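You operate a simulated robot arm through the tools that you are given. There is no shell and no other tool. Be economical: measure what you need, move in short steps, check, and stop when the job is done.

You run a simulated two-armed robot. Do the job below in one go: nothing can be reset, and whatever is moved stays where it is left.

Task
Switch off the warmer, let the purple shell cool to 60 C, then clamp it on bed one.
Fine: dial off before the drawer opens; no touch over 60 C; drawer shut again; wait till it shows 35 C or less.

Only the result counts: the job must be done as asked and must still hold three seconds after the hand-in. Knocking over, shifting, dropping, spilling or breaking anything else fails it.

Robot
Two 7-joint arms with two-finger parallel grippers on one trunk, on a base that drives. Base frame: it is fixed to the floor where the robot stands at the start and does not move with it; the origin is under the middle of the robot, x ahead of it, y to its left, z up. Units: m, degrees, N and s.
The left shoulder is at the start at [0.05, 0.161, 1.098], the right one opposite. With the tool pointing down near the work surface each hand reaches from about 0.1 to 0.32 m from the robot's upright axis, wherever it stands, measured 20 degrees to its own side. Places, roughly: bed one [1.1, -0.9, 0.9]; clamp arm with the blue knob [1.4, -1.2, 1.3]; clamp arm with the red knob [1.2, -0.9, 1.2]; cool air valve [1, -1.5, 0.6]; warmer [0.8, 0.3, 0.4]; warmer dial [0.6, 0, 0.7]; warmer drawer [0.7, 0.3, 0.3]. Payload 3.43 kg a hand.
The tool frame of a hand sits at the grasp point between the pads (the TCP): z along the fingers, y along the line on which they close. The tips reach 0.03 m beyond it. The gripper opens to 0.094 m. The fingers are 0.028 m wide and 0.01 m thick; the gripper's body (0.05 by 0.096 m) begins 0.055 m behind the TCP.
Orientation is told as [roll, pitch, yaw] about the base's x, y, z axes, in that order, counted from this pose: with the fingers straight down and closing along the base's y, the tool's x points along the base's -x, its y along +y and its z along -z.

Tools
- The arms move only by the tool jog_arm. It takes "left_plan", "right_plan" or both (then of equal length, played together; a hand with none holds still); each is a list of rows, each a list of 2 entries, a list of its own where there are three numbers: the shift along the tool's x, y, z in units of 200 mm (1.0 is 200 mm), then the turn, a rotation vector about the tool's x, y, z in units of 45 degrees (1.0 is 45 degrees). In form: [[[x, y, z], [wx, wy, wz]], ...]. A call has 1 to 8 rows; each row is the pose to reach, as a shift and turn from the pose commanded when the call began, along the tool's axes at that moment. "left_claw" and "right_claw" are, for a hand that has rows, the opening in per cent of the stroke, from 0 (shut) to 100 (fully open), set as the call begins (left out, the last holds). A call with a number of a shift or a turn outside -1 to 1 is refused whole. Rows are played at 5 a second. More than 0.05 m and 8.6 degrees between two rows, or a gripper value outside its range, and nothing of the call is played. Where a pose cannot be reached the arm comes as near as it can. A force on the tool above 40 N (or 10 N above the force at the start of the call, whichever is more), or a blocked arm, ends the call early, and 0.2 s more pass. The fingers move at their own pace (about 0.045 m/s each) and stop on an object; they squeeze with about 40 N. The grip force told is the motor's: it shows also when the fingers shut on nothing. Time passes only in rows, and 0.2 s behind the last, so rows that repeat a pose let the fingers close. The reply holds the time, the measured pose of the TCP, the force on the tool along the base axes, the opening and the grip force, in the units named above and with some noise, with the torque about the TCP (base axes, N m) and any sound that the robot's microphone picked up.
- Cameras (640 x 400 px; columns grow to the right, rows downward): "scene" is now at [0.1084, 0.0213, 1.1944]; the picture's right is [0.33, -0.95, 0.00], its down [-0.76, -0.26, -0.59] and it looks along [0.56, 0.19, -0.81] (base axes); focal length 214 px, centre (320, 200). "left" rides on the left gripper at [0.076, -0.014, -0.103] in its tool frame; the picture's right is [0.18, 0.98, 0.00], its down [-0.75, 0.14, -0.64] and it looks along [-0.63, 0.12, 0.77] (tool axes); focal length 243 px, centre (320, 200). "right" rides on the right gripper at [0.076, 0.014, -0.103] in its tool frame; the picture's right is [-0.18, 0.98, 0.00], its down [-0.75, -0.14, -0.64] and it looks along [-0.63, -0.12, 0.77] (tool axes); focal length 243 px, centre (320, 200). There is no depth. A picture from a camera that has moved, and an enlarged one, comes with that camera's place and axes in the base frame and with its lens.
- get_image(camera): a new picture of that camera. No time passes.
- lift_body(by): slides the trunk up (or, below 0, down) by that many m; the arms and the scene camera ride with it, the base frame stays. It gives what a move gives, with no picture.
- drive_base(legs): drives the robot by 1 to 6 legs, each [ahead, left, turn to the left] in m, m and degrees, along the robot's own axes; the way and the turn of a leg run together, so that a leg with both is an arc; at most 1.5 m and 180 degrees a leg. The arms and the cameras ride along, it lands a little off, and it stops where it bumps. It gives what a move gives.
- head_to(pan, tilt): turns the head with the scene camera to pan (to the left, within 80 degrees either way) and tilt (down, from -29 to 69), counted from straight ahead of the robot. It gives what a move gives.
- enlarge(camera, box): a new picture of the part [left, top, right, bottom] of that camera's present view, enlarged. No time passes.
- sign_off(): hands the job in; it is judged then, once.

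Work in short steps. Places have to be worked out from the pictures, the camera data and where the tool is seen: move nearer, look again, correct. Check each grasp and each placing, and mend what went wrong. You have 120 turns and 88 pictures in all, those below and enlarged ones among them. Open the grippers and draw the arms clear of the work before you hand the job in, unless the task says otherwise; then end with one line.

The tools are called after ">>>" by a JSON object that holds its "name" and its "arguments". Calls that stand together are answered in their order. jog_arm: Moves the arms, as the interface text tells. Its arguments: {"type":"object","properties":{"left_plan":{"type":"array","items":{"type":"array"}},"left_claw":{"type":"number"},"right_plan":{"type":"array","items":{"type":"array"}},"right_claw":{"type":"number"}},"required":[]} The other tools are called the same way: lift_body (by) slides the trunk up or down; drive_base (legs) drives the base; head_to (pan, tilt) turns the head that bears the scene camera; get_image (camera) takes a picture; enlarge (camera, box) takes an enlarged picture of a part of a camera's view; sign_off () hands the job in.

At the start:

```text
t: 0.0
left_tcp_pos: [0.4657, 0.3125, 0.9417]
left_tool_rot: [0.0, 0.0, -0.1]
left_ft_force: [0.6, -0.3, 0.4]
left_torque: [0.0, 0.02, 0.01]
left_grip_width: 0.0941
left_grip_force: 0.1
right_tcp_pos: [0.5262, -0.0534, 0.8708]
right_tool_rot: [0.0, 0.0, 0.1]
right_ft_force: [-0.2, -0.1, -0.6]
right_torque: [0.0, -0.03, 0.03]
right_grip_width: 0.094
right_grip_force: 0.0
trunk travel left (down, up): [-0.125, 0.142]
robot x, y, heading: [-0.0037, 0.0019, 0.3]
head pan, tilt: [19.0, 53.7]
```

scene: 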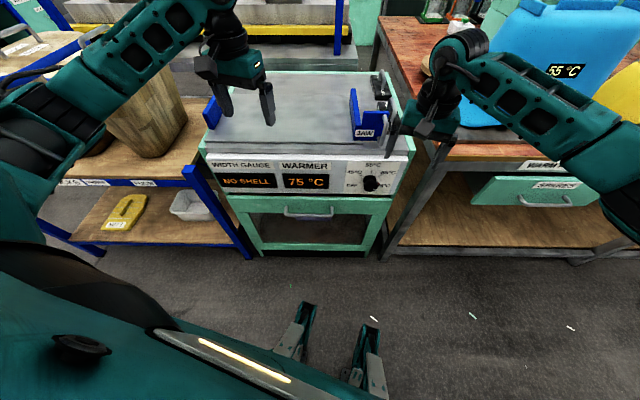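
right: 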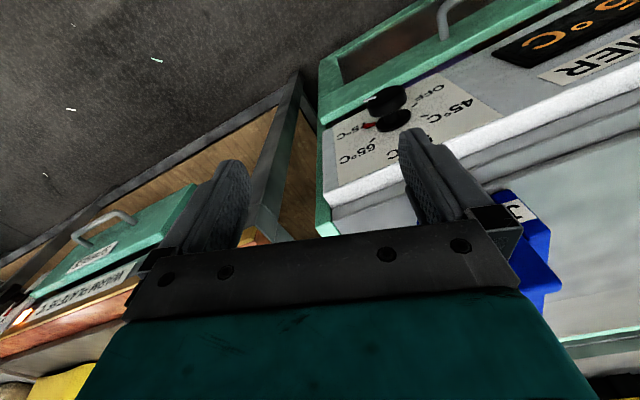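
left: 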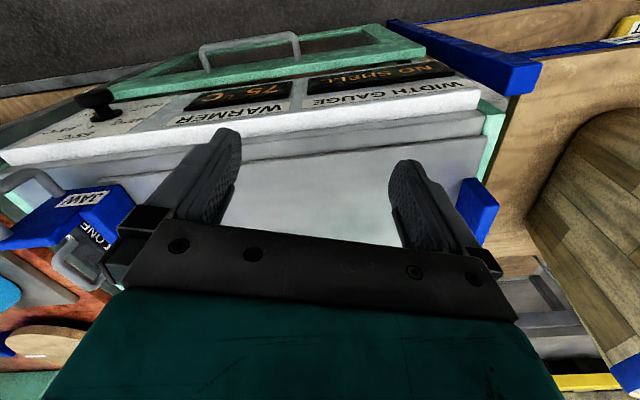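

The warmer with its dial is ahead and shows 75 °C. I look closer at the dial panel and then to the right for the beds.

>>> {"name": "enlarge", "arguments": {"camera": "scene", "box": [180, 60, 440, 260]}}

>>> {"name": "head_to", "arguments": {"pan": -40, "tilt": 25}}

>>> {"name": "get_image", "arguments": {"camera": "scene"}}

```text
2.00 times, centred on (310, 160) of scene
camera zoom: at [0.1084, 0.0213, 1.1944], right [0.33, -0.95, 0.0], down [-0.76, -0.26, -0.59], along [0.56, 0.19, -0.81], focal length 429 px, centre (340, 280)
```

zoom: 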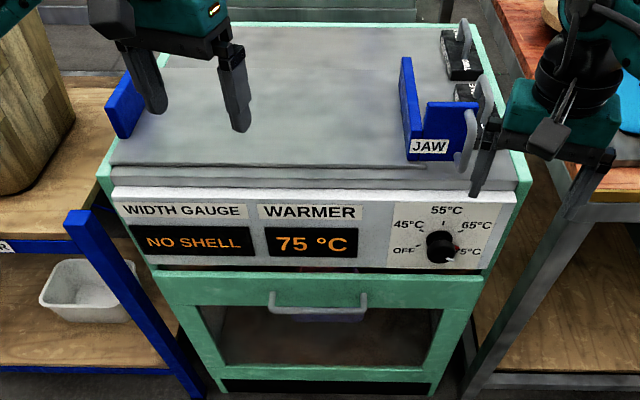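

```text
t: 1.3
left_tcp_pos: [0.4656, 0.3119, 0.9415]
left_tool_rot: [0.1, 0.1, 0.1]
left_ft_force: [0.5, 0.6, -0.3]
left_torque: [0.05, -0.02, -0.01]
left_grip_width: 0.094
left_grip_force: 0.1
right_tcp_pos: [0.5269, -0.0537, 0.8716]
right_tool_rot: [0.0, 0.0, -0.1]
right_ft_force: [0.8, -0.2, 0.3]
right_torque: [0.01, 0.02, 0.01]
right_grip_width: 0.0939
right_grip_force: 0.1
trunk travel left (down, up): [-0.125, 0.142]
robot x, y, heading: [-0.0029, -0.0008, -0.2]
head pan, tilt: [-40.0, 25.0]
```

```text
83 pictures are left
camera scene: at [0.1096, -0.0618, 1.2367], right [-0.64, -0.77, 0.0], down [-0.32, 0.27, -0.91], along [0.69, -0.58, -0.42], focal length 214 px, centre (320, 200)
```

scene: 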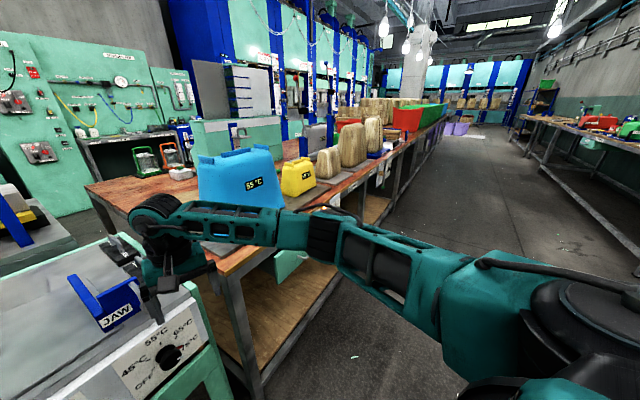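

I see a bench with a blue block reading 55 °C and a yellow one; I enlarge that bench.

>>> {"name": "enlarge", "arguments": {"camera": "scene", "box": [60, 60, 220, 160]}}

>>> {"name": "enlarge", "arguments": {"camera": "scene", "box": [180, 110, 340, 210]}}

```text
4.00 times, centred on (140, 110) of scene
camera zoom: at [0.1096, -0.0618, 1.2367], right [-0.64, -0.77, 0.0], down [-0.32, 0.27, -0.91], along [0.69, -0.58, -0.42], focal length 858 px, centre (1040, 560)
```

zoom: 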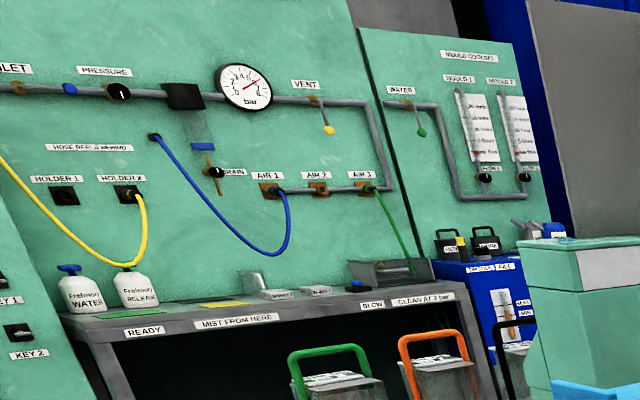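

```text
4.00 times, centred on (260, 160) of scene
camera zoom: at [0.1096, -0.0618, 1.2367], right [-0.64, -0.77, 0.0], down [-0.32, 0.27, -0.91], along [0.69, -0.58, -0.42], focal length 858 px, centre (560, 360)
```

zoom: 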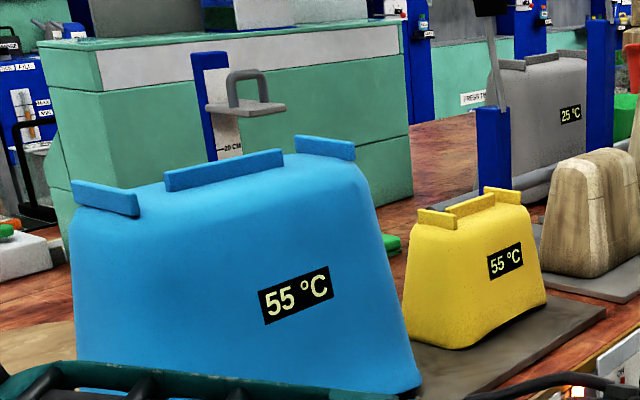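

The blue and yellow shells are distractors, and the purple one must be in the drawer. I look closely at the dial from the right wrist and at the front of the warmer from the head.

>>> {"name": "enlarge", "arguments": {"camera": "right", "box": [310, 50, 470, 150]}}

>>> {"name": "head_to", "arguments": {"pan": 5, "tilt": 55}}

>>> {"name": "enlarge", "arguments": {"camera": "scene", "box": [200, 80, 440, 230]}}

```text
4.00 times, centred on (390, 100) of right
camera zoom: at [0.4518, -0.0395, 0.9738], right [0.18, 0.98, 0.0], down [0.75, -0.14, 0.64], along [0.63, -0.12, -0.77], focal length 970 px, centre (40, 600)
```

zoom: 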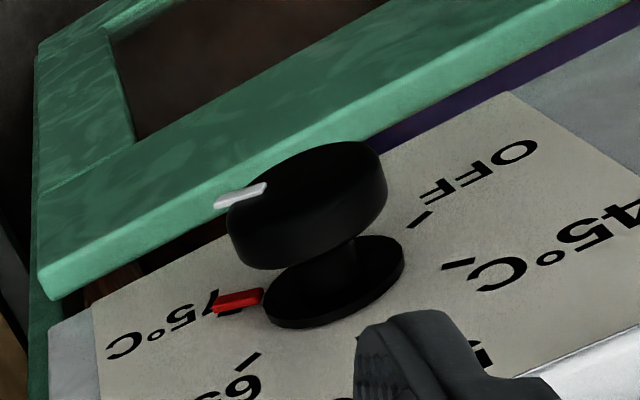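

```text
t: 2.4
left_tcp_pos: [0.4664, 0.3112, 0.9424]
left_tool_rot: [0.0, 0.0, 0.0]
left_ft_force: [0.1, 0.4, 0.8]
left_torque: [-0.01, -0.02, 0.0]
left_grip_width: 0.0938
left_grip_force: 0.1
right_tcp_pos: [0.5259, -0.0535, 0.8711]
right_tool_rot: [0.0, 0.0, 0.0]
right_ft_force: [-0.7, -0.6, -0.2]
right_torque: [-0.01, 0.01, 0.0]
right_grip_width: 0.0939
right_grip_force: 0.0
trunk travel left (down, up): [-0.125, 0.142]
robot x, y, heading: [0.0023, -0.0011, -0.0]
head pan, tilt: [5.0, 55.0]
```

```text
2.67 times, centred on (320, 155) of scene
camera zoom: at [0.1109, 0.0036, 1.1928], right [0.09, -1.0, 0.0], down [-0.82, -0.07, -0.57], along [0.57, 0.05, -0.82], focal length 572 px, centre (320, 320)
```

zoom: 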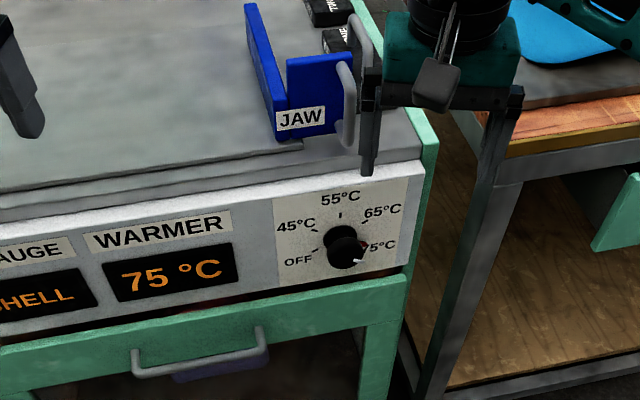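

The panel looks about vertical, square to a heading of about 19°. I place the knob cap near [0.543, 0.011, 0.723], about 42 mm across, with its pointer at 75. It needs about 240° counter-clockwise to OFF. I draw the right hand back and tilt it forward.

>>> {"name": "jog_arm", "arguments": {"right_plan": [[[0.08, 0, -0.02], [0, -0.125, 0]], [[0.16, 0, -0.02], [0, -0.25, 0]], [[0.24, 0, -0.02], [0, -0.375, 0]], [[0.32, 0, -0.02], [0, -0.5, 0]], [[0.4, 0, -0.02], [0, -0.625, 0]], [[0.48, 0, 0], [0, -0.75, 0]], [[0.54, 0, 0], [0, -0.875, 0]], [[0.6, 0, 0], [0, -1, 0]]], "right_claw": 80}}

```text
t: 4.2
left_tcp_pos: [0.4658, 0.3117, 0.9426]
left_tool_rot: [0.1, -0.1, 0.0]
left_ft_force: [-0.2, 0.2, 0.0]
left_torque: [-0.01, 0.04, 0.03]
left_grip_width: 0.094
left_grip_force: 0.0
right_tcp_pos: [0.4064, -0.0542, 0.8705]
right_tool_rot: [0.1, -45.1, 0.0]
right_ft_force: [-0.4, 0.1, 0.1]
right_torque: [-0.05, -0.02, -0.01]
right_grip_width: 0.0751
right_grip_force: 0.0
trunk travel left (down, up): [-0.125, 0.142]
robot x, y, heading: [0.0012, -0.0017, -0.1]
head pan, tilt: [5.0, 55.0]
```

Halfway there. I continue to horizontal and lower to dial height.

>>> {"name": "jog_arm", "arguments": {"right_plan": [[[0.065, 0, 0.065], [0, -0.125, 0]], [[0.13, 0, 0.13], [0, -0.25, 0]], [[0.195, 0, 0.195], [0, -0.375, 0]], [[0.26, 0, 0.26], [0, -0.5, 0]], [[0.325, 0, 0.325], [0, -0.625, 0]], [[0.39, 0, 0.39], [0, -0.75, 0]], [[0.455, 0, 0.455], [0, -0.875, 0]], [[0.52, 0, 0.52], [0, -1, 0]]]}}

>>> {"name": "get_image", "arguments": {"camera": "right"}}

>>> {"name": "get_image", "arguments": {"camera": "scene"}}

```text
t: 6.0
left_tcp_pos: [0.4651, 0.3125, 0.9413]
left_tool_rot: [-0.1, 0.0, 0.0]
left_ft_force: [0.5, -0.8, 0.7]
left_torque: [0.03, -0.04, -0.01]
left_grip_width: 0.0942
left_grip_force: 0.1
right_tcp_pos: [0.4083, 0.0212, 0.8118]
right_tool_rot: [-0.7, -88.5, -0.4]
right_ft_force: [0.2, 0.0, 0.8]
right_torque: [0.02, -0.01, -0.01]
right_grip_width: 0.0751
right_grip_force: 0.1
right hand out of reach, approached as far as the arm can: row 5, 6, 7, 8
trunk travel left (down, up): [-0.125, 0.142]
robot x, y, heading: [0.0, 0.0005, -0.1]
head pan, tilt: [5.0, 55.0]
```

```text
78 pictures are left
camera right: at [0.3053, 0.0382, 0.7391], right [0.03, 0.98, 0.18], down [-0.62, -0.13, 0.77], along [0.78, -0.13, 0.61], focal length 243 px, centre (320, 200)
```

right: 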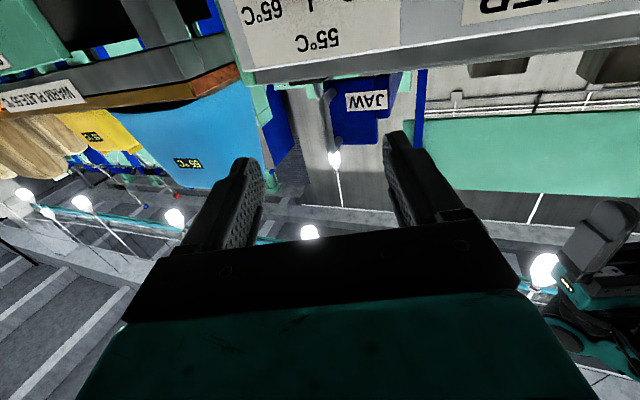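

```text
77 pictures are left
camera scene: at [0.111, 0.0037, 1.1927], right [0.09, -1.0, 0.0], down [-0.82, -0.07, -0.57], along [0.57, 0.05, -0.82], focal length 214 px, centre (320, 200)
```

scene: 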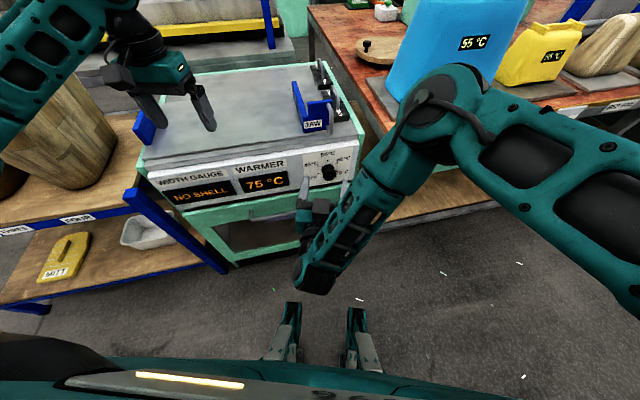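

The pose is cramped this close to the body. I back off 0.15 m and turn 19° left to face the warmer squarely.

>>> {"name": "drive_base", "arguments": {"legs": [[-0.15, 0, 0], [0, 0, 19]]}}

>>> {"name": "lift_body", "arguments": {"by": -0.08}}

>>> {"name": "head_to", "arguments": {"pan": -5, "tilt": 42}}

>>> {"name": "get_image", "arguments": {"camera": "scene"}}

```text
t: 8.4
left_tcp_pos: [0.189, 0.4459, 0.942]
left_tool_rot: [0.0, 0.0, 19.0]
left_ft_force: [0.1, 0.5, 0.2]
left_torque: [-0.02, 0.0, 0.0]
left_grip_width: 0.0941
left_grip_force: 0.1
right_tcp_pos: [0.2289, 0.1512, 0.8131]
right_tool_rot: [-0.9, -88.5, 18.6]
right_ft_force: [-0.1, -0.2, 0.6]
right_torque: [0.0, 0.01, 0.0]
right_grip_width: 0.0756
right_grip_force: 0.1
trunk travel left (down, up): [-0.125, 0.142]
robot x, y, heading: [-0.1496, 0.0007, 18.9]
head pan, tilt: [5.0, 55.0]
```

```text
t: 9.6
left_tcp_pos: [0.1897, 0.4456, 0.8624]
left_tool_rot: [0.0, 0.1, 18.9]
left_ft_force: [0.3, 0.9, -0.1]
left_torque: [0.01, 0.01, 0.0]
left_grip_width: 0.094
left_grip_force: 0.0
right_tcp_pos: [0.2285, 0.1526, 0.7324]
right_tool_rot: [-0.4, -88.4, 18.1]
right_ft_force: [-0.3, 0.2, -0.1]
right_torque: [-0.01, 0.02, -0.01]
right_grip_width: 0.0752
right_grip_force: 0.1
trunk travel left (down, up): [-0.045, 0.222]
robot x, y, heading: [-0.1513, -0.0029, 18.8]
head pan, tilt: [5.0, 55.0]
```

```text
t: 10.3
left_tcp_pos: [0.1891, 0.4451, 0.8621]
left_tool_rot: [0.1, 0.1, 18.8]
left_ft_force: [0.6, -0.4, 0.6]
left_torque: [-0.03, -0.01, 0.0]
left_grip_width: 0.0939
left_grip_force: 0.0
right_tcp_pos: [0.229, 0.152, 0.7315]
right_tool_rot: [-0.7, -88.4, 18.4]
right_ft_force: [1.3, -0.5, -0.5]
right_torque: [0.03, -0.01, 0.04]
right_grip_width: 0.0751
right_grip_force: 0.0
trunk travel left (down, up): [-0.045, 0.222]
robot x, y, heading: [-0.1487, -0.0015, 18.7]
head pan, tilt: [-5.0, 42.0]
```

```text
76 pictures are left
camera scene: at [-0.0324, 0.0306, 1.1304], right [0.24, -0.97, 0.0], down [-0.65, -0.16, -0.74], along [0.72, 0.18, -0.67], focal length 214 px, centre (320, 200)
```

scene: 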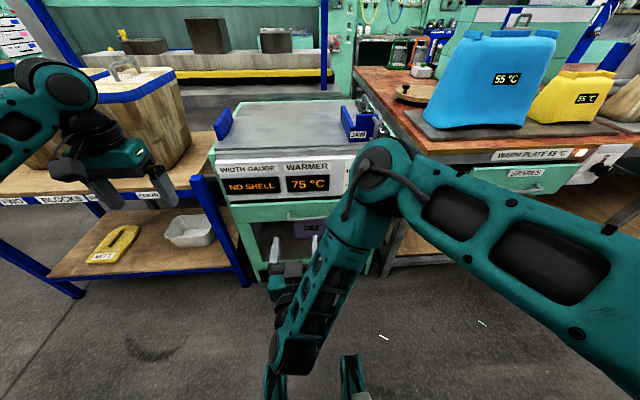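

The right hand is level with the dial but too far left. I slide it to the right first.

>>> {"name": "jog_arm", "arguments": {"right_plan": [[[0, -0.15, 0], [0, 0, 0]], [[0, -0.3, 0.0], [0, 0, 0]], [[0, -0.45, 0.05], [0, 0, 0]], [[0, -0.6, 0.1], [0, 0, 0]], [[0, -0.75, 0.15], [0, -0.02, 0]], [[0, -0.9, 0.2], [0, -0.03, 0]], [[0, -1, 0.3], [0, -0.03, 0]]]}}

>>> {"name": "get_image", "arguments": {"camera": "scene"}}

>>> {"name": "get_image", "arguments": {"camera": "right"}}

```text
t: 11.9
left_tcp_pos: [0.1901, 0.4457, 0.8625]
left_tool_rot: [0.0, 0.0, 19.0]
left_ft_force: [-0.1, -0.2, -0.6]
left_torque: [-0.02, -0.01, -0.01]
left_grip_width: 0.0939
left_grip_force: 0.0
right_tcp_pos: [0.2709, 0.0992, 0.803]
right_tool_rot: [-2.0, -89.7, 19.6]
right_ft_force: [0.1, 0.0, 0.5]
right_torque: [0.02, 0.02, -0.04]
right_grip_width: 0.0752
right_grip_force: 0.1
right hand out of reach, approached as far as the arm can: row 1, 2, 3, 4, 5, 6, 7
trunk travel left (down, up): [-0.045, 0.222]
robot x, y, heading: [-0.1492, -0.0002, 18.8]
head pan, tilt: [-5.0, 42.0]
```

```text
75 pictures are left
camera scene: at [-0.0324, 0.0306, 1.1305], right [0.24, -0.97, 0.0], down [-0.65, -0.16, -0.74], along [0.72, 0.18, -0.67], focal length 214 px, centre (320, 200)
```

scene: 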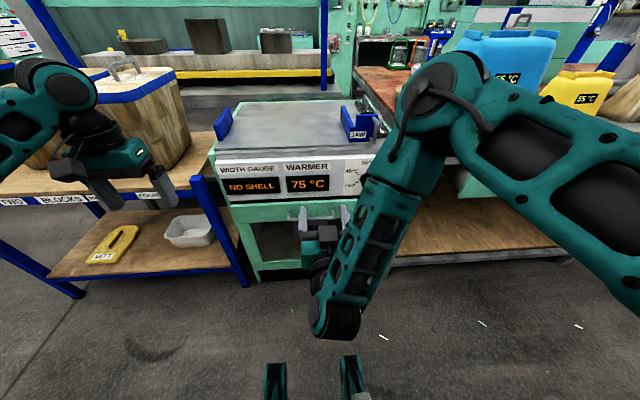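

```text
74 pictures are left
camera right: at [0.1687, 0.0812, 0.7274], right [-0.29, 0.94, 0.18], down [-0.57, -0.33, 0.76], along [0.77, 0.12, 0.63], focal length 243 px, centre (320, 200)
```

right: 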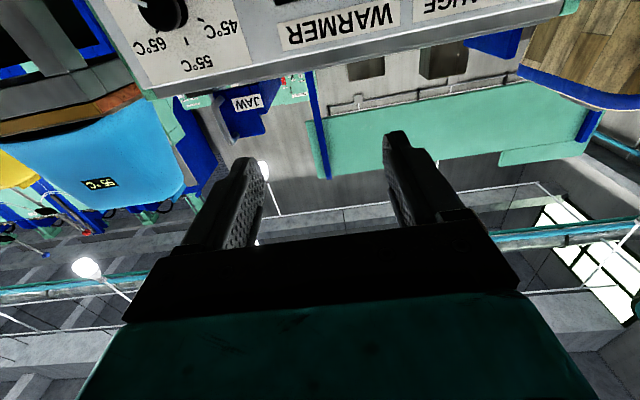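

The arm is folded too tightly. I move forward toward the panel, where there is more room, then to the right and down.

>>> {"name": "jog_arm", "arguments": {"right_plan": [[[0, 0, 0.2], [0, 0, 0]], [[0, -0.05, 0.4], [0, 0, 0]], [[0, -0.1, 0.6], [0, 0, 0]], [[0.0, -0.25, 0.65], [0, 0, 0]], [[0.1, -0.4, 0.7], [0, 0, 0]], [[0.2, -0.55, 0.7], [0, 0, 0]], [[0.3, -0.7, 0.7], [0, 0, 0]], [[0.38, -0.85, 0.7], [0, 0, 0]]]}}

>>> {"name": "get_image", "arguments": {"camera": "scene"}}

```text
t: 13.8
left_tcp_pos: [0.1892, 0.4451, 0.862]
left_tool_rot: [0.0, 0.0, 18.8]
left_ft_force: [0.7, -1.1, -1.0]
left_torque: [0.03, 0.0, -0.03]
left_grip_width: 0.0938
left_grip_force: 0.1
right_tcp_pos: [0.3623, 0.1461, 0.8298]
right_tool_rot: [-3.4, -89.6, 20.9]
right_ft_force: [-1.0, 0.3, -0.3]
right_torque: [0.0, 0.01, -0.01]
right_grip_width: 0.0754
right_grip_force: 0.2
right hand out of reach, approached as far as the arm can: row 1, 2, 3, 4, 5, 6, 7, 8
trunk travel left (down, up): [-0.045, 0.222]
robot x, y, heading: [-0.1499, 0.0006, 18.7]
head pan, tilt: [-5.0, 42.0]
```

```text
73 pictures are left
camera scene: at [-0.0324, 0.0306, 1.1305], right [0.24, -0.97, 0.0], down [-0.65, -0.16, -0.74], along [0.72, 0.18, -0.67], focal length 214 px, centre (320, 200)
```

scene: 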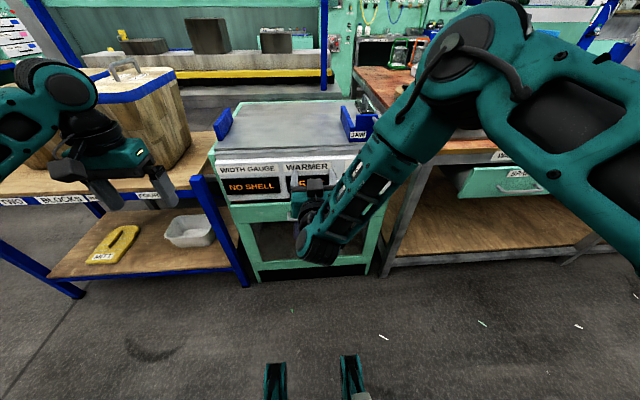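

The wrist limit wants the forearm flatter, so I lower the trunk fully and move farther back to stretch the arm.

>>> {"name": "lift_body", "arguments": {"by": -0.044}}

>>> {"name": "drive_base", "arguments": {"legs": [[-0.17, 0, 0]]}}

```text
t: 14.6
left_tcp_pos: [0.1898, 0.4455, 0.8174]
left_tool_rot: [0.0, 0.0, 18.8]
left_ft_force: [0.4, 0.0, 0.7]
left_torque: [0.0, 0.03, -0.03]
left_grip_width: 0.0941
left_grip_force: 0.0
right_tcp_pos: [0.3621, 0.146, 0.785]
right_tool_rot: [-2.8, -89.6, 20.1]
right_ft_force: [0.4, -0.8, -0.8]
right_torque: [-0.02, -0.02, 0.01]
right_grip_width: 0.0754
right_grip_force: 0.1
trunk travel left (down, up): [-0.001, 0.266]
robot x, y, heading: [-0.1497, -0.0004, 18.7]
head pan, tilt: [-5.0, 42.0]
```

```text
t: 16.1
left_tcp_pos: [0.0247, 0.3913, 0.8173]
left_tool_rot: [0.0, 0.0, 19.0]
left_ft_force: [0.5, 0.3, 1.3]
left_torque: [0.01, -0.02, 0.02]
left_grip_width: 0.094
left_grip_force: 0.2
right_tcp_pos: [0.1991, 0.0908, 0.7852]
right_tool_rot: [-3.0, -89.5, 20.4]
right_ft_force: [1.0, -0.9, 0.9]
right_torque: [0.0, 0.01, 0.0]
right_grip_width: 0.0752
right_grip_force: 0.1
trunk travel left (down, up): [-0.001, 0.266]
robot x, y, heading: [-0.3146, -0.0583, 19.0]
head pan, tilt: [-5.0, 42.0]
```

Now I move forward, right and a little down toward the point in front of the dial.

>>> {"name": "jog_arm", "arguments": {"right_plan": [[[0, -0.05, 0.18], [0, 0, 0]], [[0, -0.12, 0.36], [0, 0, 0]], [[0, -0.22, 0.52], [0, 0, 0]], [[0.05, -0.36, 0.66], [0, 0, 0]], [[0.1, -0.5, 0.78], [0, 0, 0]], [[0.15, -0.65, 0.86], [0, 0, 0]], [[0.2, -0.8, 0.92], [0, 0, 0]], [[0.28, -0.93, 0.95], [0, 0, 0]]]}}

>>> {"name": "get_image", "arguments": {"camera": "scene"}}

```text
t: 18.1
left_tcp_pos: [0.025, 0.3917, 0.8167]
left_tool_rot: [-0.2, 0.1, 18.9]
left_ft_force: [0.1, 0.8, -0.3]
left_torque: [-0.05, 0.01, -0.01]
left_grip_width: 0.094
left_grip_force: 0.1
right_tcp_pos: [0.4667, 0.0879, 0.7215]
right_tool_rot: [-2.9, -78.8, 19.4]
right_ft_force: [-0.2, 0.7, -0.7]
right_torque: [-0.03, -0.05, -0.03]
right_grip_width: 0.075
right_grip_force: 0.0
right hand out of reach, approached as far as the arm can: row 1, 2, 3, 4, 5, 6, 7, 8
trunk travel left (down, up): [-0.001, 0.266]
robot x, y, heading: [-0.3124, -0.0557, 18.9]
head pan, tilt: [-5.0, 42.0]
stopped in row 8 (right hand): the arm was blocked; the commanded pose is now the measured one
```

```text
72 pictures are left
camera scene: at [-0.195, -0.0241, 1.0864], right [0.24, -0.97, 0.0], down [-0.65, -0.16, -0.74], along [0.72, 0.18, -0.67], focal length 214 px, centre (320, 200)
```

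scene: 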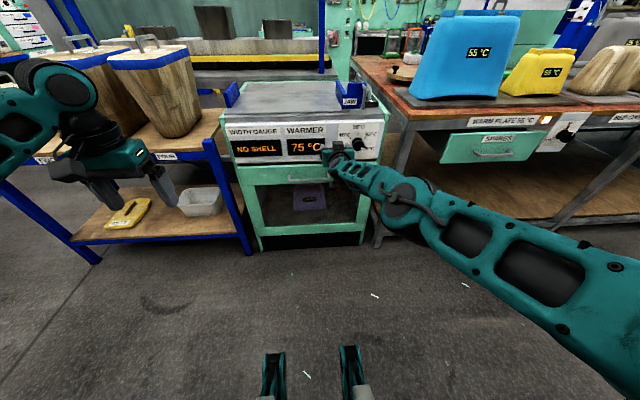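

The elbow has dropped into a better posture and the hand is near the panel, about 0.1 m left of the dial. I zoom in to check its clearances.

>>> {"name": "enlarge", "arguments": {"camera": "scene", "box": [220, 90, 420, 215]}}

>>> {"name": "get_image", "arguments": {"camera": "right"}}

```text
3.20 times, centred on (320, 152) of scene
camera zoom: at [-0.195, -0.0241, 1.0864], right [0.24, -0.97, 0.0], down [-0.65, -0.16, -0.74], along [0.72, 0.18, -0.67], focal length 686 px, centre (320, 352)
```

zoom: 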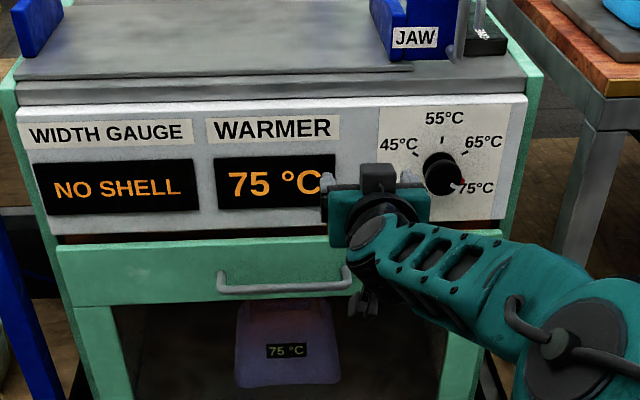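

```text
70 pictures are left
camera right: at [0.3525, 0.0688, 0.6668], right [-0.25, 0.95, 0.17], down [-0.43, -0.26, 0.87], along [0.87, 0.14, 0.47], focal length 243 px, centre (320, 200)
```

right: 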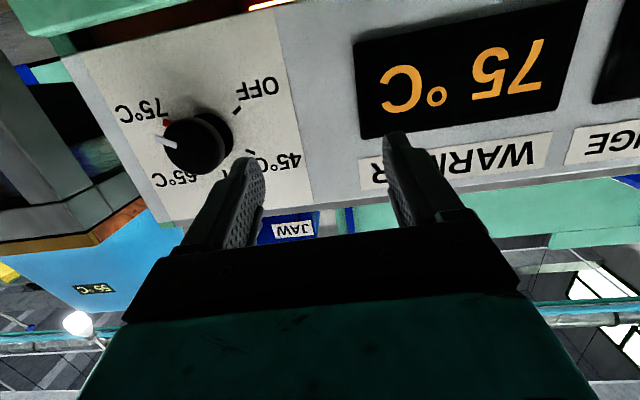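

The purple shell is visible through the window, reading 75 °C. Re-triangulated, the knob cap is near [0.552, 0.015, 0.702]. I retreat slightly, slide right in front of it and level the hand.

>>> {"name": "jog_arm", "arguments": {"right_plan": [[[0, 0, -0.1], [0, 0, 0]], [[0, -0.1, -0.15], [0, -0.05, 0]], [[0, -0.2, -0.15], [0, -0.1, 0]], [[0, -0.3, -0.15], [0, -0.15, 0]], [[0.02, -0.4, -0.15], [0, -0.2, 0]], [[0.04, -0.48, -0.12], [0, -0.22, 0]], [[0.04, -0.48, -0.1], [0, -0.22, 0]]]}}

>>> {"name": "get_image", "arguments": {"camera": "right"}}

```text
t: 19.7
left_tcp_pos: [0.0253, 0.3909, 0.816]
left_tool_rot: [-0.1, 0.1, 19.0]
left_ft_force: [0.9, 0.0, 0.0]
left_torque: [-0.01, 0.01, 0.04]
left_grip_width: 0.0941
left_grip_force: 0.1
right_tcp_pos: [0.498, 0.0519, 0.7734]
right_tool_rot: [-7.9, -84.5, 20.1]
right_ft_force: [0.3, -0.2, -0.6]
right_torque: [0.01, 0.0, 0.01]
right_grip_width: 0.0752
right_grip_force: 0.0
right hand out of reach, approached as far as the arm can: row 1, 2, 3, 4, 5, 6, 7
trunk travel left (down, up): [-0.001, 0.266]
robot x, y, heading: [-0.3127, -0.0533, 18.9]
head pan, tilt: [-5.0, 42.0]
```

```text
69 pictures are left
camera right: at [0.3888, 0.0414, 0.707], right [-0.19, 0.97, 0.17], down [-0.53, -0.25, 0.81], along [0.83, 0.07, 0.56], focal length 243 px, centre (320, 200)
```

right: 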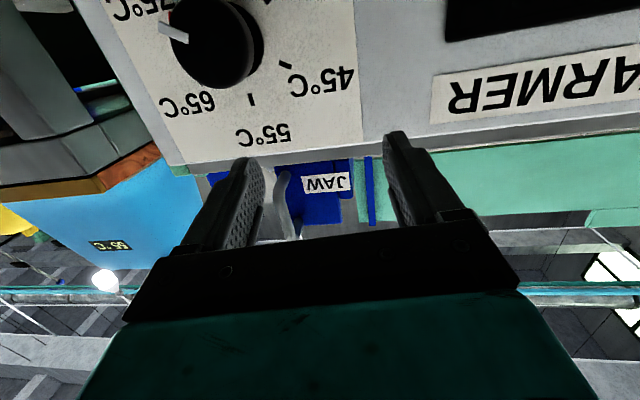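

It is still limited. I allow the hand to tip about 20° below horizontal to see what becomes reachable.

>>> {"name": "jog_arm", "arguments": {"right_plan": [[[0.02, -0.04, -0.1], [0, 0.08, 0]], [[0.05, -0.08, -0.2], [0, 0.16, 0]], [[0.1, -0.12, -0.2], [0, 0.24, 0]], [[0.15, -0.16, -0.2], [0, 0.32, 0]], [[0.2, -0.2, -0.2], [0, 0.4, 0]], [[0.25, -0.25, -0.2], [0, 0.48, 0]], [[0.27, -0.27, -0.2], [0, 0.5, 0]]]}}

>>> {"name": "get_image", "arguments": {"camera": "scene"}}

```text
t: 21.3
left_tcp_pos: [0.0247, 0.391, 0.8171]
left_tool_rot: [0.0, 0.2, 18.9]
left_ft_force: [-0.6, 0.3, 0.5]
left_torque: [0.0, 0.02, -0.03]
left_grip_width: 0.0937
left_grip_force: 0.1
right_tcp_pos: [0.4644, -0.0128, 0.7221]
right_tool_rot: [-1.5, -62.1, 13.5]
right_ft_force: [0.8, -1.0, 0.7]
right_torque: [0.03, 0.0, 0.0]
right_grip_width: 0.0752
right_grip_force: 0.1
right hand out of reach, approached as far as the arm can: row 1, 2, 3
trunk travel left (down, up): [-0.001, 0.266]
robot x, y, heading: [-0.3142, -0.0533, 18.9]
head pan, tilt: [-5.0, 42.0]
```

```text
68 pictures are left
camera scene: at [-0.1953, -0.0247, 1.0865], right [0.24, -0.97, 0.0], down [-0.65, -0.16, -0.74], along [0.72, 0.18, -0.67], focal length 214 px, centre (320, 200)
```

scene: 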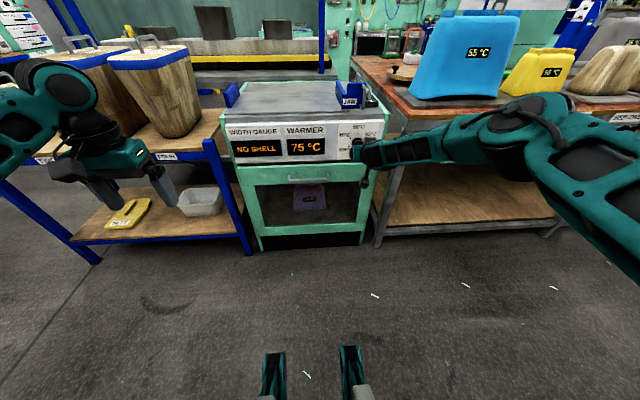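

That pose is reachable, 28° below horizontal. I raise the hand to about 17° tilt, square the yaw with the panel, and sit about 8 cm in front of the cap.

>>> {"name": "jog_arm", "arguments": {"right_plan": [[[0.02, 0, 0.03], [-0.03, -0.08, -0.02]], [[0.04, 0, 0.06], [-0.07, -0.16, -0.04]], [[0.06, 0, 0.1], [-0.108, -0.24, -0.057]], [[0.06, 0, 0.1], [-0.108, -0.24, -0.057]]]}}

>>> {"name": "get_image", "arguments": {"camera": "right"}}

>>> {"name": "enlarge", "arguments": {"camera": "scene", "box": [280, 100, 440, 200]}}

```text
t: 22.3
left_tcp_pos: [0.025, 0.3911, 0.8181]
left_tool_rot: [0.1, 0.1, 19.0]
left_ft_force: [0.4, 1.0, 0.6]
left_torque: [0.0, 0.0, -0.02]
left_grip_width: 0.0942
left_grip_force: 0.2
right_tcp_pos: [0.4697, -0.0124, 0.7142]
right_tool_rot: [-2.7, -67.4, 17.4]
right_ft_force: [0.3, 0.7, 0.0]
right_torque: [0.02, -0.01, 0.02]
right_grip_width: 0.0751
right_grip_force: 0.0
right hand out of reach, approached as far as the arm can: row 2, 3, 4
trunk travel left (down, up): [-0.001, 0.266]
robot x, y, heading: [-0.3143, -0.0538, 19.1]
head pan, tilt: [-5.0, 42.0]
```

```text
67 pictures are left
camera right: at [0.347, -0.0302, 0.6826], right [-0.18, 0.97, 0.15], down [-0.26, -0.2, 0.94], along [0.95, 0.13, 0.29], focal length 243 px, centre (320, 200)
```

right: 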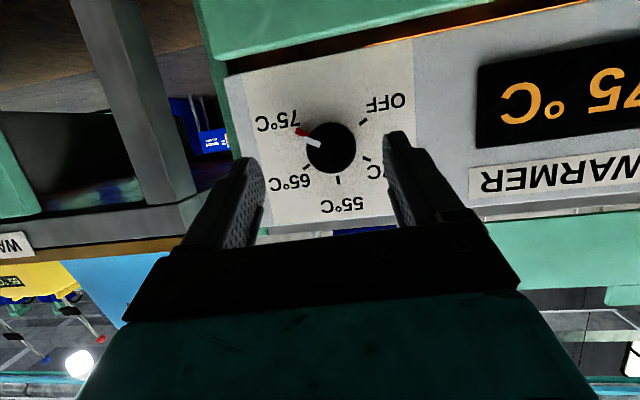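

```text
4.00 times, centred on (360, 150) of scene
camera zoom: at [-0.1953, -0.0247, 1.0865], right [0.24, -0.97, 0.0], down [-0.65, -0.16, -0.74], along [0.72, 0.18, -0.67], focal length 858 px, centre (160, 400)
```

zoom: 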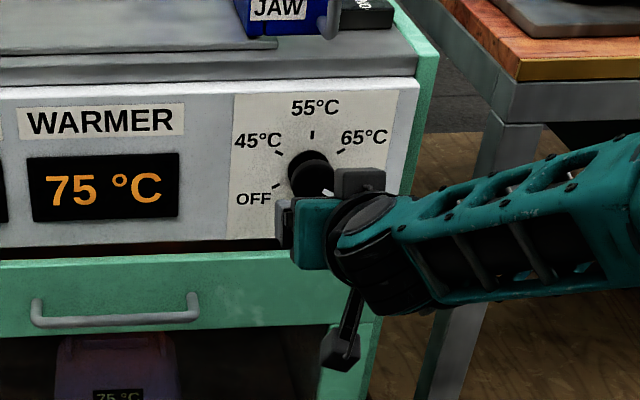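

The dial is seen clearly from here and the cap holds at about [0.552, 0.014, 0.701]. I pre-rotate the hand +45° about the dial axis to gain turning range.

>>> {"name": "jog_arm", "arguments": {"right_plan": [[[0.03, -0.01, 0.05], [-0.064, 0, 0.154]], [[0.03, -0.01, 0.05], [-0.128, 0, 0.308]], [[0.03, -0.01, 0.05], [-0.192, 0, 0.462]], [[0.03, -0.01, 0.07], [-0.256, 0, 0.616]], [[0.03, -0.01, 0.09], [-0.32, 0, 0.77]], [[0.03, -0.01, 0.1], [-0.384, 0, 0.923]], [[0.03, -0.01, 0.1], [-0.384, 0, 0.923]]], "right_claw": 75}}

>>> {"name": "get_image", "arguments": {"camera": "right"}}

```text
t: 24.1
left_tcp_pos: [0.025, 0.3891, 0.818]
left_tool_rot: [0.0, 0.1, 19.0]
left_ft_force: [0.4, 0.1, 0.2]
left_torque: [0.03, 0.04, 0.01]
left_grip_width: 0.094
left_grip_force: 0.0
right_tcp_pos: [0.4255, -0.0028, 0.5869]
right_tool_rot: [36.1, -51.8, -7.3]
right_ft_force: [-0.1, -0.1, -0.7]
right_torque: [0.03, -0.03, -0.01]
right_grip_width: 0.0706
right_grip_force: 0.1
right hand out of reach, approached as far as the arm can: row 1, 2, 3, 4, 5, 6
trunk travel left (down, up): [-0.001, 0.266]
robot x, y, heading: [-0.3076, -0.0564, 19.0]
head pan, tilt: [-5.0, 42.0]
stopped in row 7 (right hand): the arm was blocked; the commanded pose is now the measured one
```

```text
65 pictures are left
camera right: at [0.3025, -0.0364, 0.5845], right [-0.24, 0.83, 0.5], down [0.06, -0.5, 0.86], along [0.97, 0.23, 0.07], focal length 243 px, centre (320, 200)
```

right: 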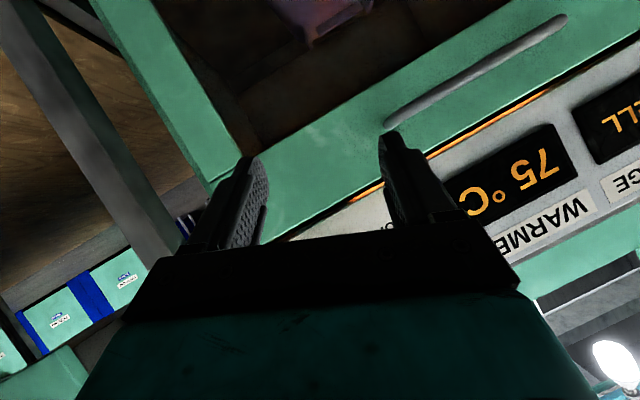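

The solver sagged down to beside the drawer handle, so this posture is bad. I retract straight back along the fingers.

>>> {"name": "jog_arm", "arguments": {"right_plan": [[[0, 0, -0.15], [0, 0, 0]], [[0, 0, -0.3], [0, 0, 0]], [[0, 0, -0.45], [0, 0, 0]], [[0, 0, -0.6], [0, 0, 0]]]}}

>>> {"name": "get_image", "arguments": {"camera": "scene"}}

```text
t: 25.1
left_tcp_pos: [0.0248, 0.3906, 0.819]
left_tool_rot: [0.1, 0.1, 19.0]
left_ft_force: [-0.8, -0.5, 0.3]
left_torque: [0.01, 0.02, 0.0]
left_grip_width: 0.094
left_grip_force: 0.2
right_tcp_pos: [0.3415, -0.0634, 0.6506]
right_tool_rot: [36.2, -51.9, -7.5]
right_ft_force: [-1.2, -0.4, 0.2]
right_torque: [-0.03, 0.01, -0.02]
right_grip_width: 0.0706
right_grip_force: 0.1
trunk travel left (down, up): [-0.001, 0.266]
robot x, y, heading: [-0.3161, -0.0602, 18.8]
head pan, tilt: [-5.0, 42.0]
```

```text
64 pictures are left
camera scene: at [-0.1953, -0.0247, 1.0865], right [0.24, -0.97, 0.0], down [-0.65, -0.16, -0.74], along [0.72, 0.18, -0.67], focal length 214 px, centre (320, 200)
```

scene: 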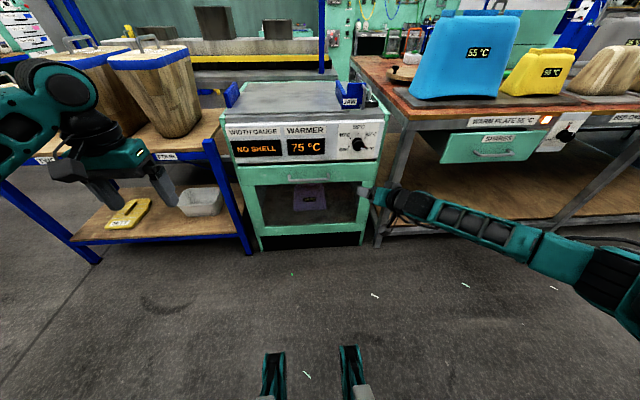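

The hand is free now with the elbow low, tilted about 34° and rolled about +22°, which suits a grip. I move from here to in front of the cap in this orientation.

>>> {"name": "jog_arm", "arguments": {"right_plan": [[[-0.15, 0.01, 0.05], [0, 0, 0]], [[-0.3, 0.02, 0.1], [0, 0, 0]], [[-0.45, 0.03, 0.2], [0, 0, 0]], [[-0.55, 0.05, 0.3], [0, 0, 0]], [[-0.62, 0.07, 0.42], [0, 0, 0]], [[-0.62, 0.07, 0.52], [0, 0, 0]]]}}

>>> {"name": "get_image", "arguments": {"camera": "right"}}

```text
t: 26.5
left_tcp_pos: [0.0249, 0.3899, 0.819]
left_tool_rot: [0.0, 0.1, 18.9]
left_ft_force: [0.1, 0.2, -0.3]
left_torque: [0.0, 0.0, -0.01]
left_grip_width: 0.0944
left_grip_force: 0.1
right_tcp_pos: [0.4814, -0.0126, 0.6984]
right_tool_rot: [35.5, -52.6, -9.8]
right_ft_force: [0.5, -0.5, -0.8]
right_torque: [0.02, -0.01, -0.01]
right_grip_width: 0.0703
right_grip_force: 0.0
right hand out of reach, approached as far as the arm can: row 6
trunk travel left (down, up): [-0.001, 0.266]
robot x, y, heading: [-0.3141, -0.0574, 18.9]
head pan, tilt: [-5.0, 42.0]
```

```text
63 pictures are left
camera right: at [0.3578, -0.0405, 0.693], right [-0.2, 0.85, 0.49], down [0.02, -0.5, 0.87], along [0.98, 0.19, 0.08], focal length 243 px, centre (320, 200)
```

right: 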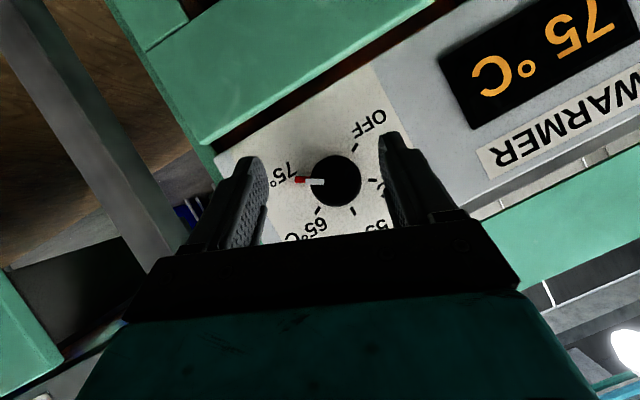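

The view is good, but the arm is near full stretch. I pull the hand back 10 cm, then drive the base 12 cm ahead.

>>> {"name": "jog_arm", "arguments": {"right_plan": [[[0.09, 0.01, -0.14], [0, 0, 0]], [[0.18, 0.02, -0.28], [0, 0, 0]], [[0.277, 0.03, -0.415], [0, 0, 0]]]}}

>>> {"name": "drive_base", "arguments": {"legs": [[0.12, 0, 0]]}}

>>> {"name": "get_image", "arguments": {"camera": "right"}}

```text
t: 27.3
left_tcp_pos: [0.0246, 0.3909, 0.8168]
left_tool_rot: [0.0, 0.1, 19.0]
left_ft_force: [1.1, 0.7, -0.3]
left_torque: [-0.03, 0.01, 0.04]
left_grip_width: 0.0939
left_grip_force: 0.1
right_tcp_pos: [0.3912, -0.0401, 0.7009]
right_tool_rot: [36.3, -51.9, -7.6]
right_ft_force: [-0.1, -0.7, 0.1]
right_torque: [0.03, -0.04, 0.01]
right_grip_width: 0.0704
right_grip_force: 0.0
trunk travel left (down, up): [-0.001, 0.266]
robot x, y, heading: [-0.313, -0.0559, 19.0]
head pan, tilt: [-5.0, 42.0]
```

```text
t: 28.5
left_tcp_pos: [0.1383, 0.4286, 0.8169]
left_tool_rot: [0.0, 0.1, 18.8]
left_ft_force: [-0.1, -0.3, 0.5]
left_torque: [-0.03, -0.03, -0.02]
left_grip_width: 0.0936
left_grip_force: 0.2
right_tcp_pos: [0.5032, -0.0031, 0.7003]
right_tool_rot: [36.2, -51.9, -7.7]
right_ft_force: [0.1, -0.1, 0.7]
right_torque: [-0.04, 0.0, 0.0]
right_grip_width: 0.0706
right_grip_force: 0.0
trunk travel left (down, up): [-0.001, 0.266]
robot x, y, heading: [-0.1998, -0.0145, 19.1]
head pan, tilt: [-5.0, 42.0]
```

```text
62 pictures are left
camera right: at [0.3808, -0.036, 0.6965], right [-0.24, 0.83, 0.5], down [0.06, -0.51, 0.86], along [0.97, 0.23, 0.07], focal length 243 px, centre (320, 200)
```

right: 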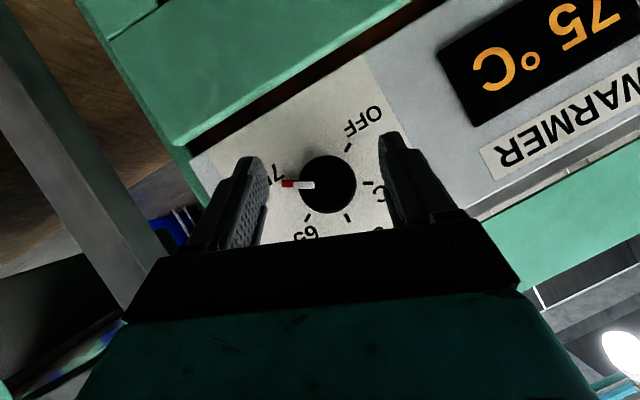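

The cap sits at [0.5515, 0.016, 0.702]. I roll another +30° about the dial axis before gripping, in place.

>>> {"name": "jog_arm", "arguments": {"right_plan": [[[0, 0, 0], [-0.074, -0.008, 0.111]], [[0, 0, 0], [-0.148, -0.016, 0.222]], [[0, 0, 0], [-0.221, -0.023, 0.333]], [[0, 0, 0], [-0.295, -0.031, 0.443]], [[0, 0, 0], [-0.369, -0.039, 0.554]]]}}

>>> {"name": "get_image", "arguments": {"camera": "right"}}

```text
t: 29.7
left_tcp_pos: [0.1392, 0.4286, 0.8171]
left_tool_rot: [0.1, 0.1, 19.1]
left_ft_force: [0.4, 0.5, -0.3]
left_torque: [0.03, -0.01, 0.06]
left_grip_width: 0.0942
left_grip_force: 0.0
right_tcp_pos: [0.5039, -0.0028, 0.7009]
right_tool_rot: [68.6, -32.9, -30.0]
right_ft_force: [-0.5, -0.4, 0.2]
right_torque: [0.0, -0.02, -0.01]
right_grip_width: 0.0706
right_grip_force: 0.0
trunk travel left (down, up): [-0.001, 0.266]
robot x, y, heading: [-0.1988, -0.0189, 19.1]
head pan, tilt: [-5.0, 42.0]
```

```text
61 pictures are left
camera right: at [0.3806, -0.035, 0.7017], right [-0.12, 0.48, 0.87], down [0.17, -0.85, 0.5], along [0.98, 0.21, 0.02], focal length 243 px, centre (320, 200)
```

right: 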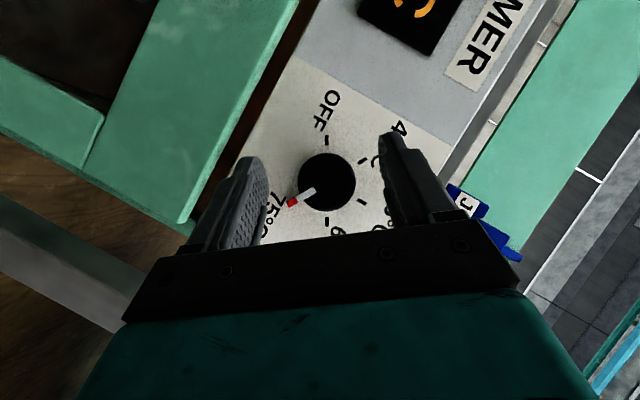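

The roll worked exactly. I advance so the cap lies between the pads near the tips.

>>> {"name": "jog_arm", "arguments": {"right_plan": [[[-0.047, -0.005, 0.032], [0, 0, 0]], [[-0.094, -0.01, 0.065], [0, 0, 0]], [[-0.141, -0.015, 0.097], [0, 0, 0]]]}}

>>> {"name": "get_image", "arguments": {"camera": "right"}}

>>> {"name": "enlarge", "arguments": {"camera": "scene", "box": [300, 90, 460, 190]}}

```text
t: 30.5
left_tcp_pos: [0.1391, 0.4285, 0.8178]
left_tool_rot: [0.0, 0.1, 18.9]
left_ft_force: [0.5, -0.3, 0.0]
left_torque: [0.0, 0.0, -0.01]
left_grip_width: 0.0941
left_grip_force: 0.1
right_tcp_pos: [0.5376, -0.0019, 0.7066]
right_tool_rot: [68.5, -32.9, -30.0]
right_ft_force: [1.2, -0.3, 0.3]
right_torque: [0.01, 0.0, 0.0]
right_grip_width: 0.0706
right_grip_force: 0.0
trunk travel left (down, up): [-0.001, 0.266]
robot x, y, heading: [-0.2014, -0.0162, 19.0]
head pan, tilt: [-5.0, 42.0]
```

```text
60 pictures are left
camera right: at [0.414, -0.0349, 0.7077], right [-0.12, 0.48, 0.87], down [0.17, -0.85, 0.5], along [0.98, 0.21, 0.02], focal length 243 px, centre (320, 200)
```

right: 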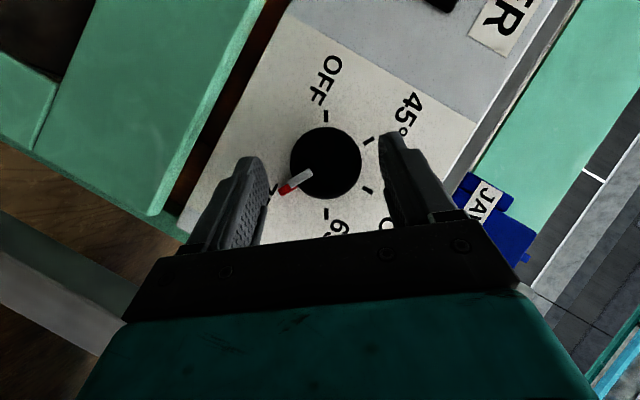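

```text
4.00 times, centred on (380, 140) of scene
camera zoom: at [-0.0827, 0.0137, 1.0865], right [0.24, -0.97, 0.0], down [-0.65, -0.16, -0.74], along [0.72, 0.18, -0.67], focal length 858 px, centre (80, 440)
```

zoom: 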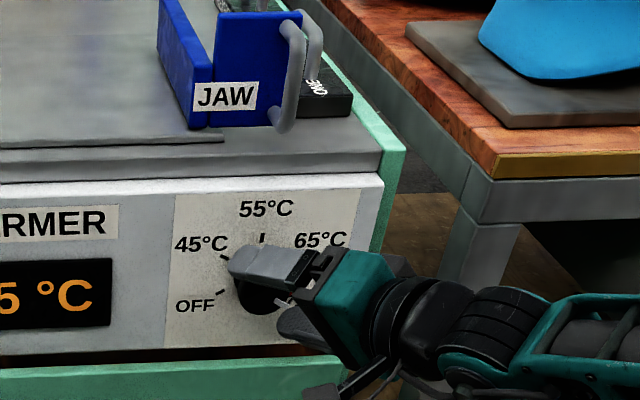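

The fingers straddle the cap as planned. I close on it.

>>> {"name": "jog_arm", "arguments": {"right_plan": [[[0, 0, 0], [0, 0, 0]], [[0, 0, 0], [0, 0, 0]], [[0, 0, 0], [0, 0, 0]], [[0, 0, 0], [0, 0, 0]]], "right_claw": 0}}

```text
t: 31.5
left_tcp_pos: [0.1379, 0.4289, 0.818]
left_tool_rot: [-0.1, 0.0, 18.9]
left_ft_force: [1.1, -0.4, 0.0]
left_torque: [-0.02, 0.0, -0.02]
left_grip_width: 0.0941
left_grip_force: 0.1
right_tcp_pos: [0.5369, -0.0015, 0.7076]
right_tool_rot: [68.7, -33.1, -30.0]
right_ft_force: [-1.4, 4.1, 8.3]
right_torque: [0.09, 0.1, 0.58]
right_grip_width: 0.0411
right_grip_force: 45.0
trunk travel left (down, up): [-0.001, 0.266]
robot x, y, heading: [-0.2011, -0.0197, 19.0]
head pan, tilt: [-5.0, 42.0]
```

Gripped at 41 mm. I turn 45° counter-clockwise about the dial axis.

>>> {"name": "jog_arm", "arguments": {"right_plan": [[[0, 0.008, 0], [0.092, 0.01, -0.139]], [[0, 0.017, 0.001], [0.184, 0.019, -0.277]], [[0.001, 0.025, 0.003], [0.277, 0.029, -0.416]], [[0.003, 0.033, 0.005], [0.369, 0.039, -0.554]], [[0.007, 0.04, 0.008], [0.461, 0.048, -0.693]], [[0.01, 0.047, 0.01], [0.553, 0.058, -0.831]]]}}

>>> {"name": "get_image", "arguments": {"camera": "right"}}

```text
t: 32.9
left_tcp_pos: [0.1375, 0.4294, 0.8172]
left_tool_rot: [-0.1, -0.1, 18.9]
left_ft_force: [-0.4, 0.7, -0.1]
left_torque: [-0.01, 0.01, 0.03]
left_grip_width: 0.094
left_grip_force: 0.0
right_tcp_pos: [0.5343, 0.0071, 0.7146]
right_tool_rot: [11.5, -56.4, 12.6]
right_ft_force: [0.9, 11.7, 9.5]
right_torque: [0.17, 0.03, 0.46]
right_grip_width: 0.0411
right_grip_force: 45.0
trunk travel left (down, up): [-0.001, 0.266]
robot x, y, heading: [-0.2018, -0.0179, 19.0]
head pan, tilt: [-5.0, 42.0]
```

```text
58 pictures are left
camera right: at [0.4115, -0.028, 0.7082], right [-0.27, 0.93, 0.26], down [-0.02, -0.28, 0.96], along [0.96, 0.26, 0.1], focal length 243 px, centre (320, 200)
```

right: 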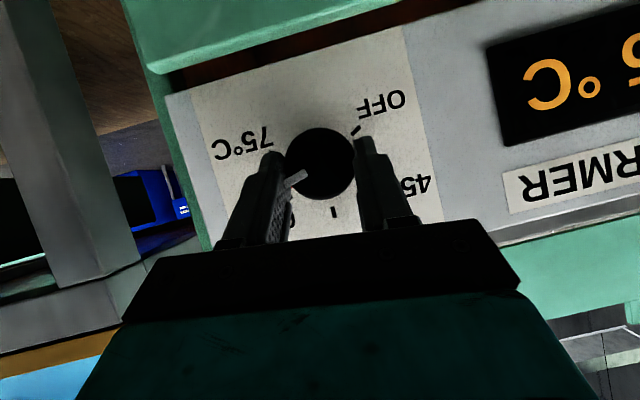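

The pointer turned with the grip. I continue another 45°.

>>> {"name": "jog_arm", "arguments": {"right_plan": [[[0, 0.008, 0], [0.092, 0.01, -0.139]], [[0, 0.017, 0.001], [0.184, 0.019, -0.277]], [[0.001, 0.025, 0.003], [0.277, 0.029, -0.416]], [[0.003, 0.033, 0.005], [0.369, 0.039, -0.554]], [[0.007, 0.04, 0.008], [0.461, 0.048, -0.693]], [[0.01, 0.047, 0.01], [0.553, 0.058, -0.831]]]}}

>>> {"name": "get_image", "arguments": {"camera": "right"}}

```text
t: 34.3
left_tcp_pos: [0.1385, 0.4294, 0.8173]
left_tool_rot: [0.0, 0.0, 18.9]
left_ft_force: [-0.3, 0.3, 0.5]
left_torque: [-0.01, 0.04, -0.01]
left_grip_width: 0.0942
left_grip_force: 0.2
right_tcp_pos: [0.5309, 0.0165, 0.7134]
right_tool_rot: [-53.6, -39.2, 63.9]
right_ft_force: [-4.8, 15.4, 13.2]
right_torque: [0.0, 0.32, 0.28]
right_grip_width: 0.0411
right_grip_force: 44.6
trunk travel left (down, up): [-0.001, 0.266]
robot x, y, heading: [-0.2014, -0.0155, 18.9]
head pan, tilt: [-5.0, 42.0]
```

```text
57 pictures are left
camera right: at [0.4103, -0.0249, 0.7029], right [-0.24, 0.83, -0.5], down [-0.27, 0.43, 0.86], along [0.93, 0.34, 0.12], focal length 243 px, centre (320, 200)
```

right: 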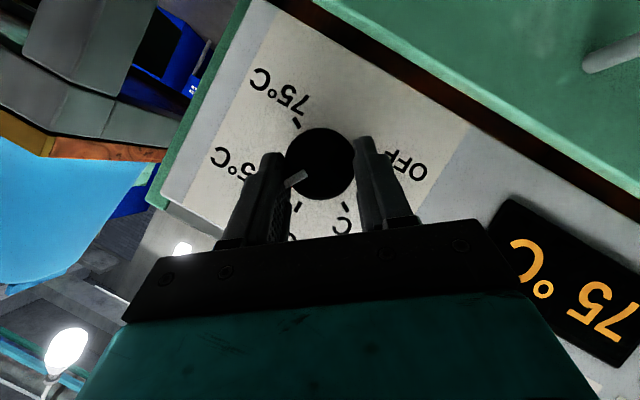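

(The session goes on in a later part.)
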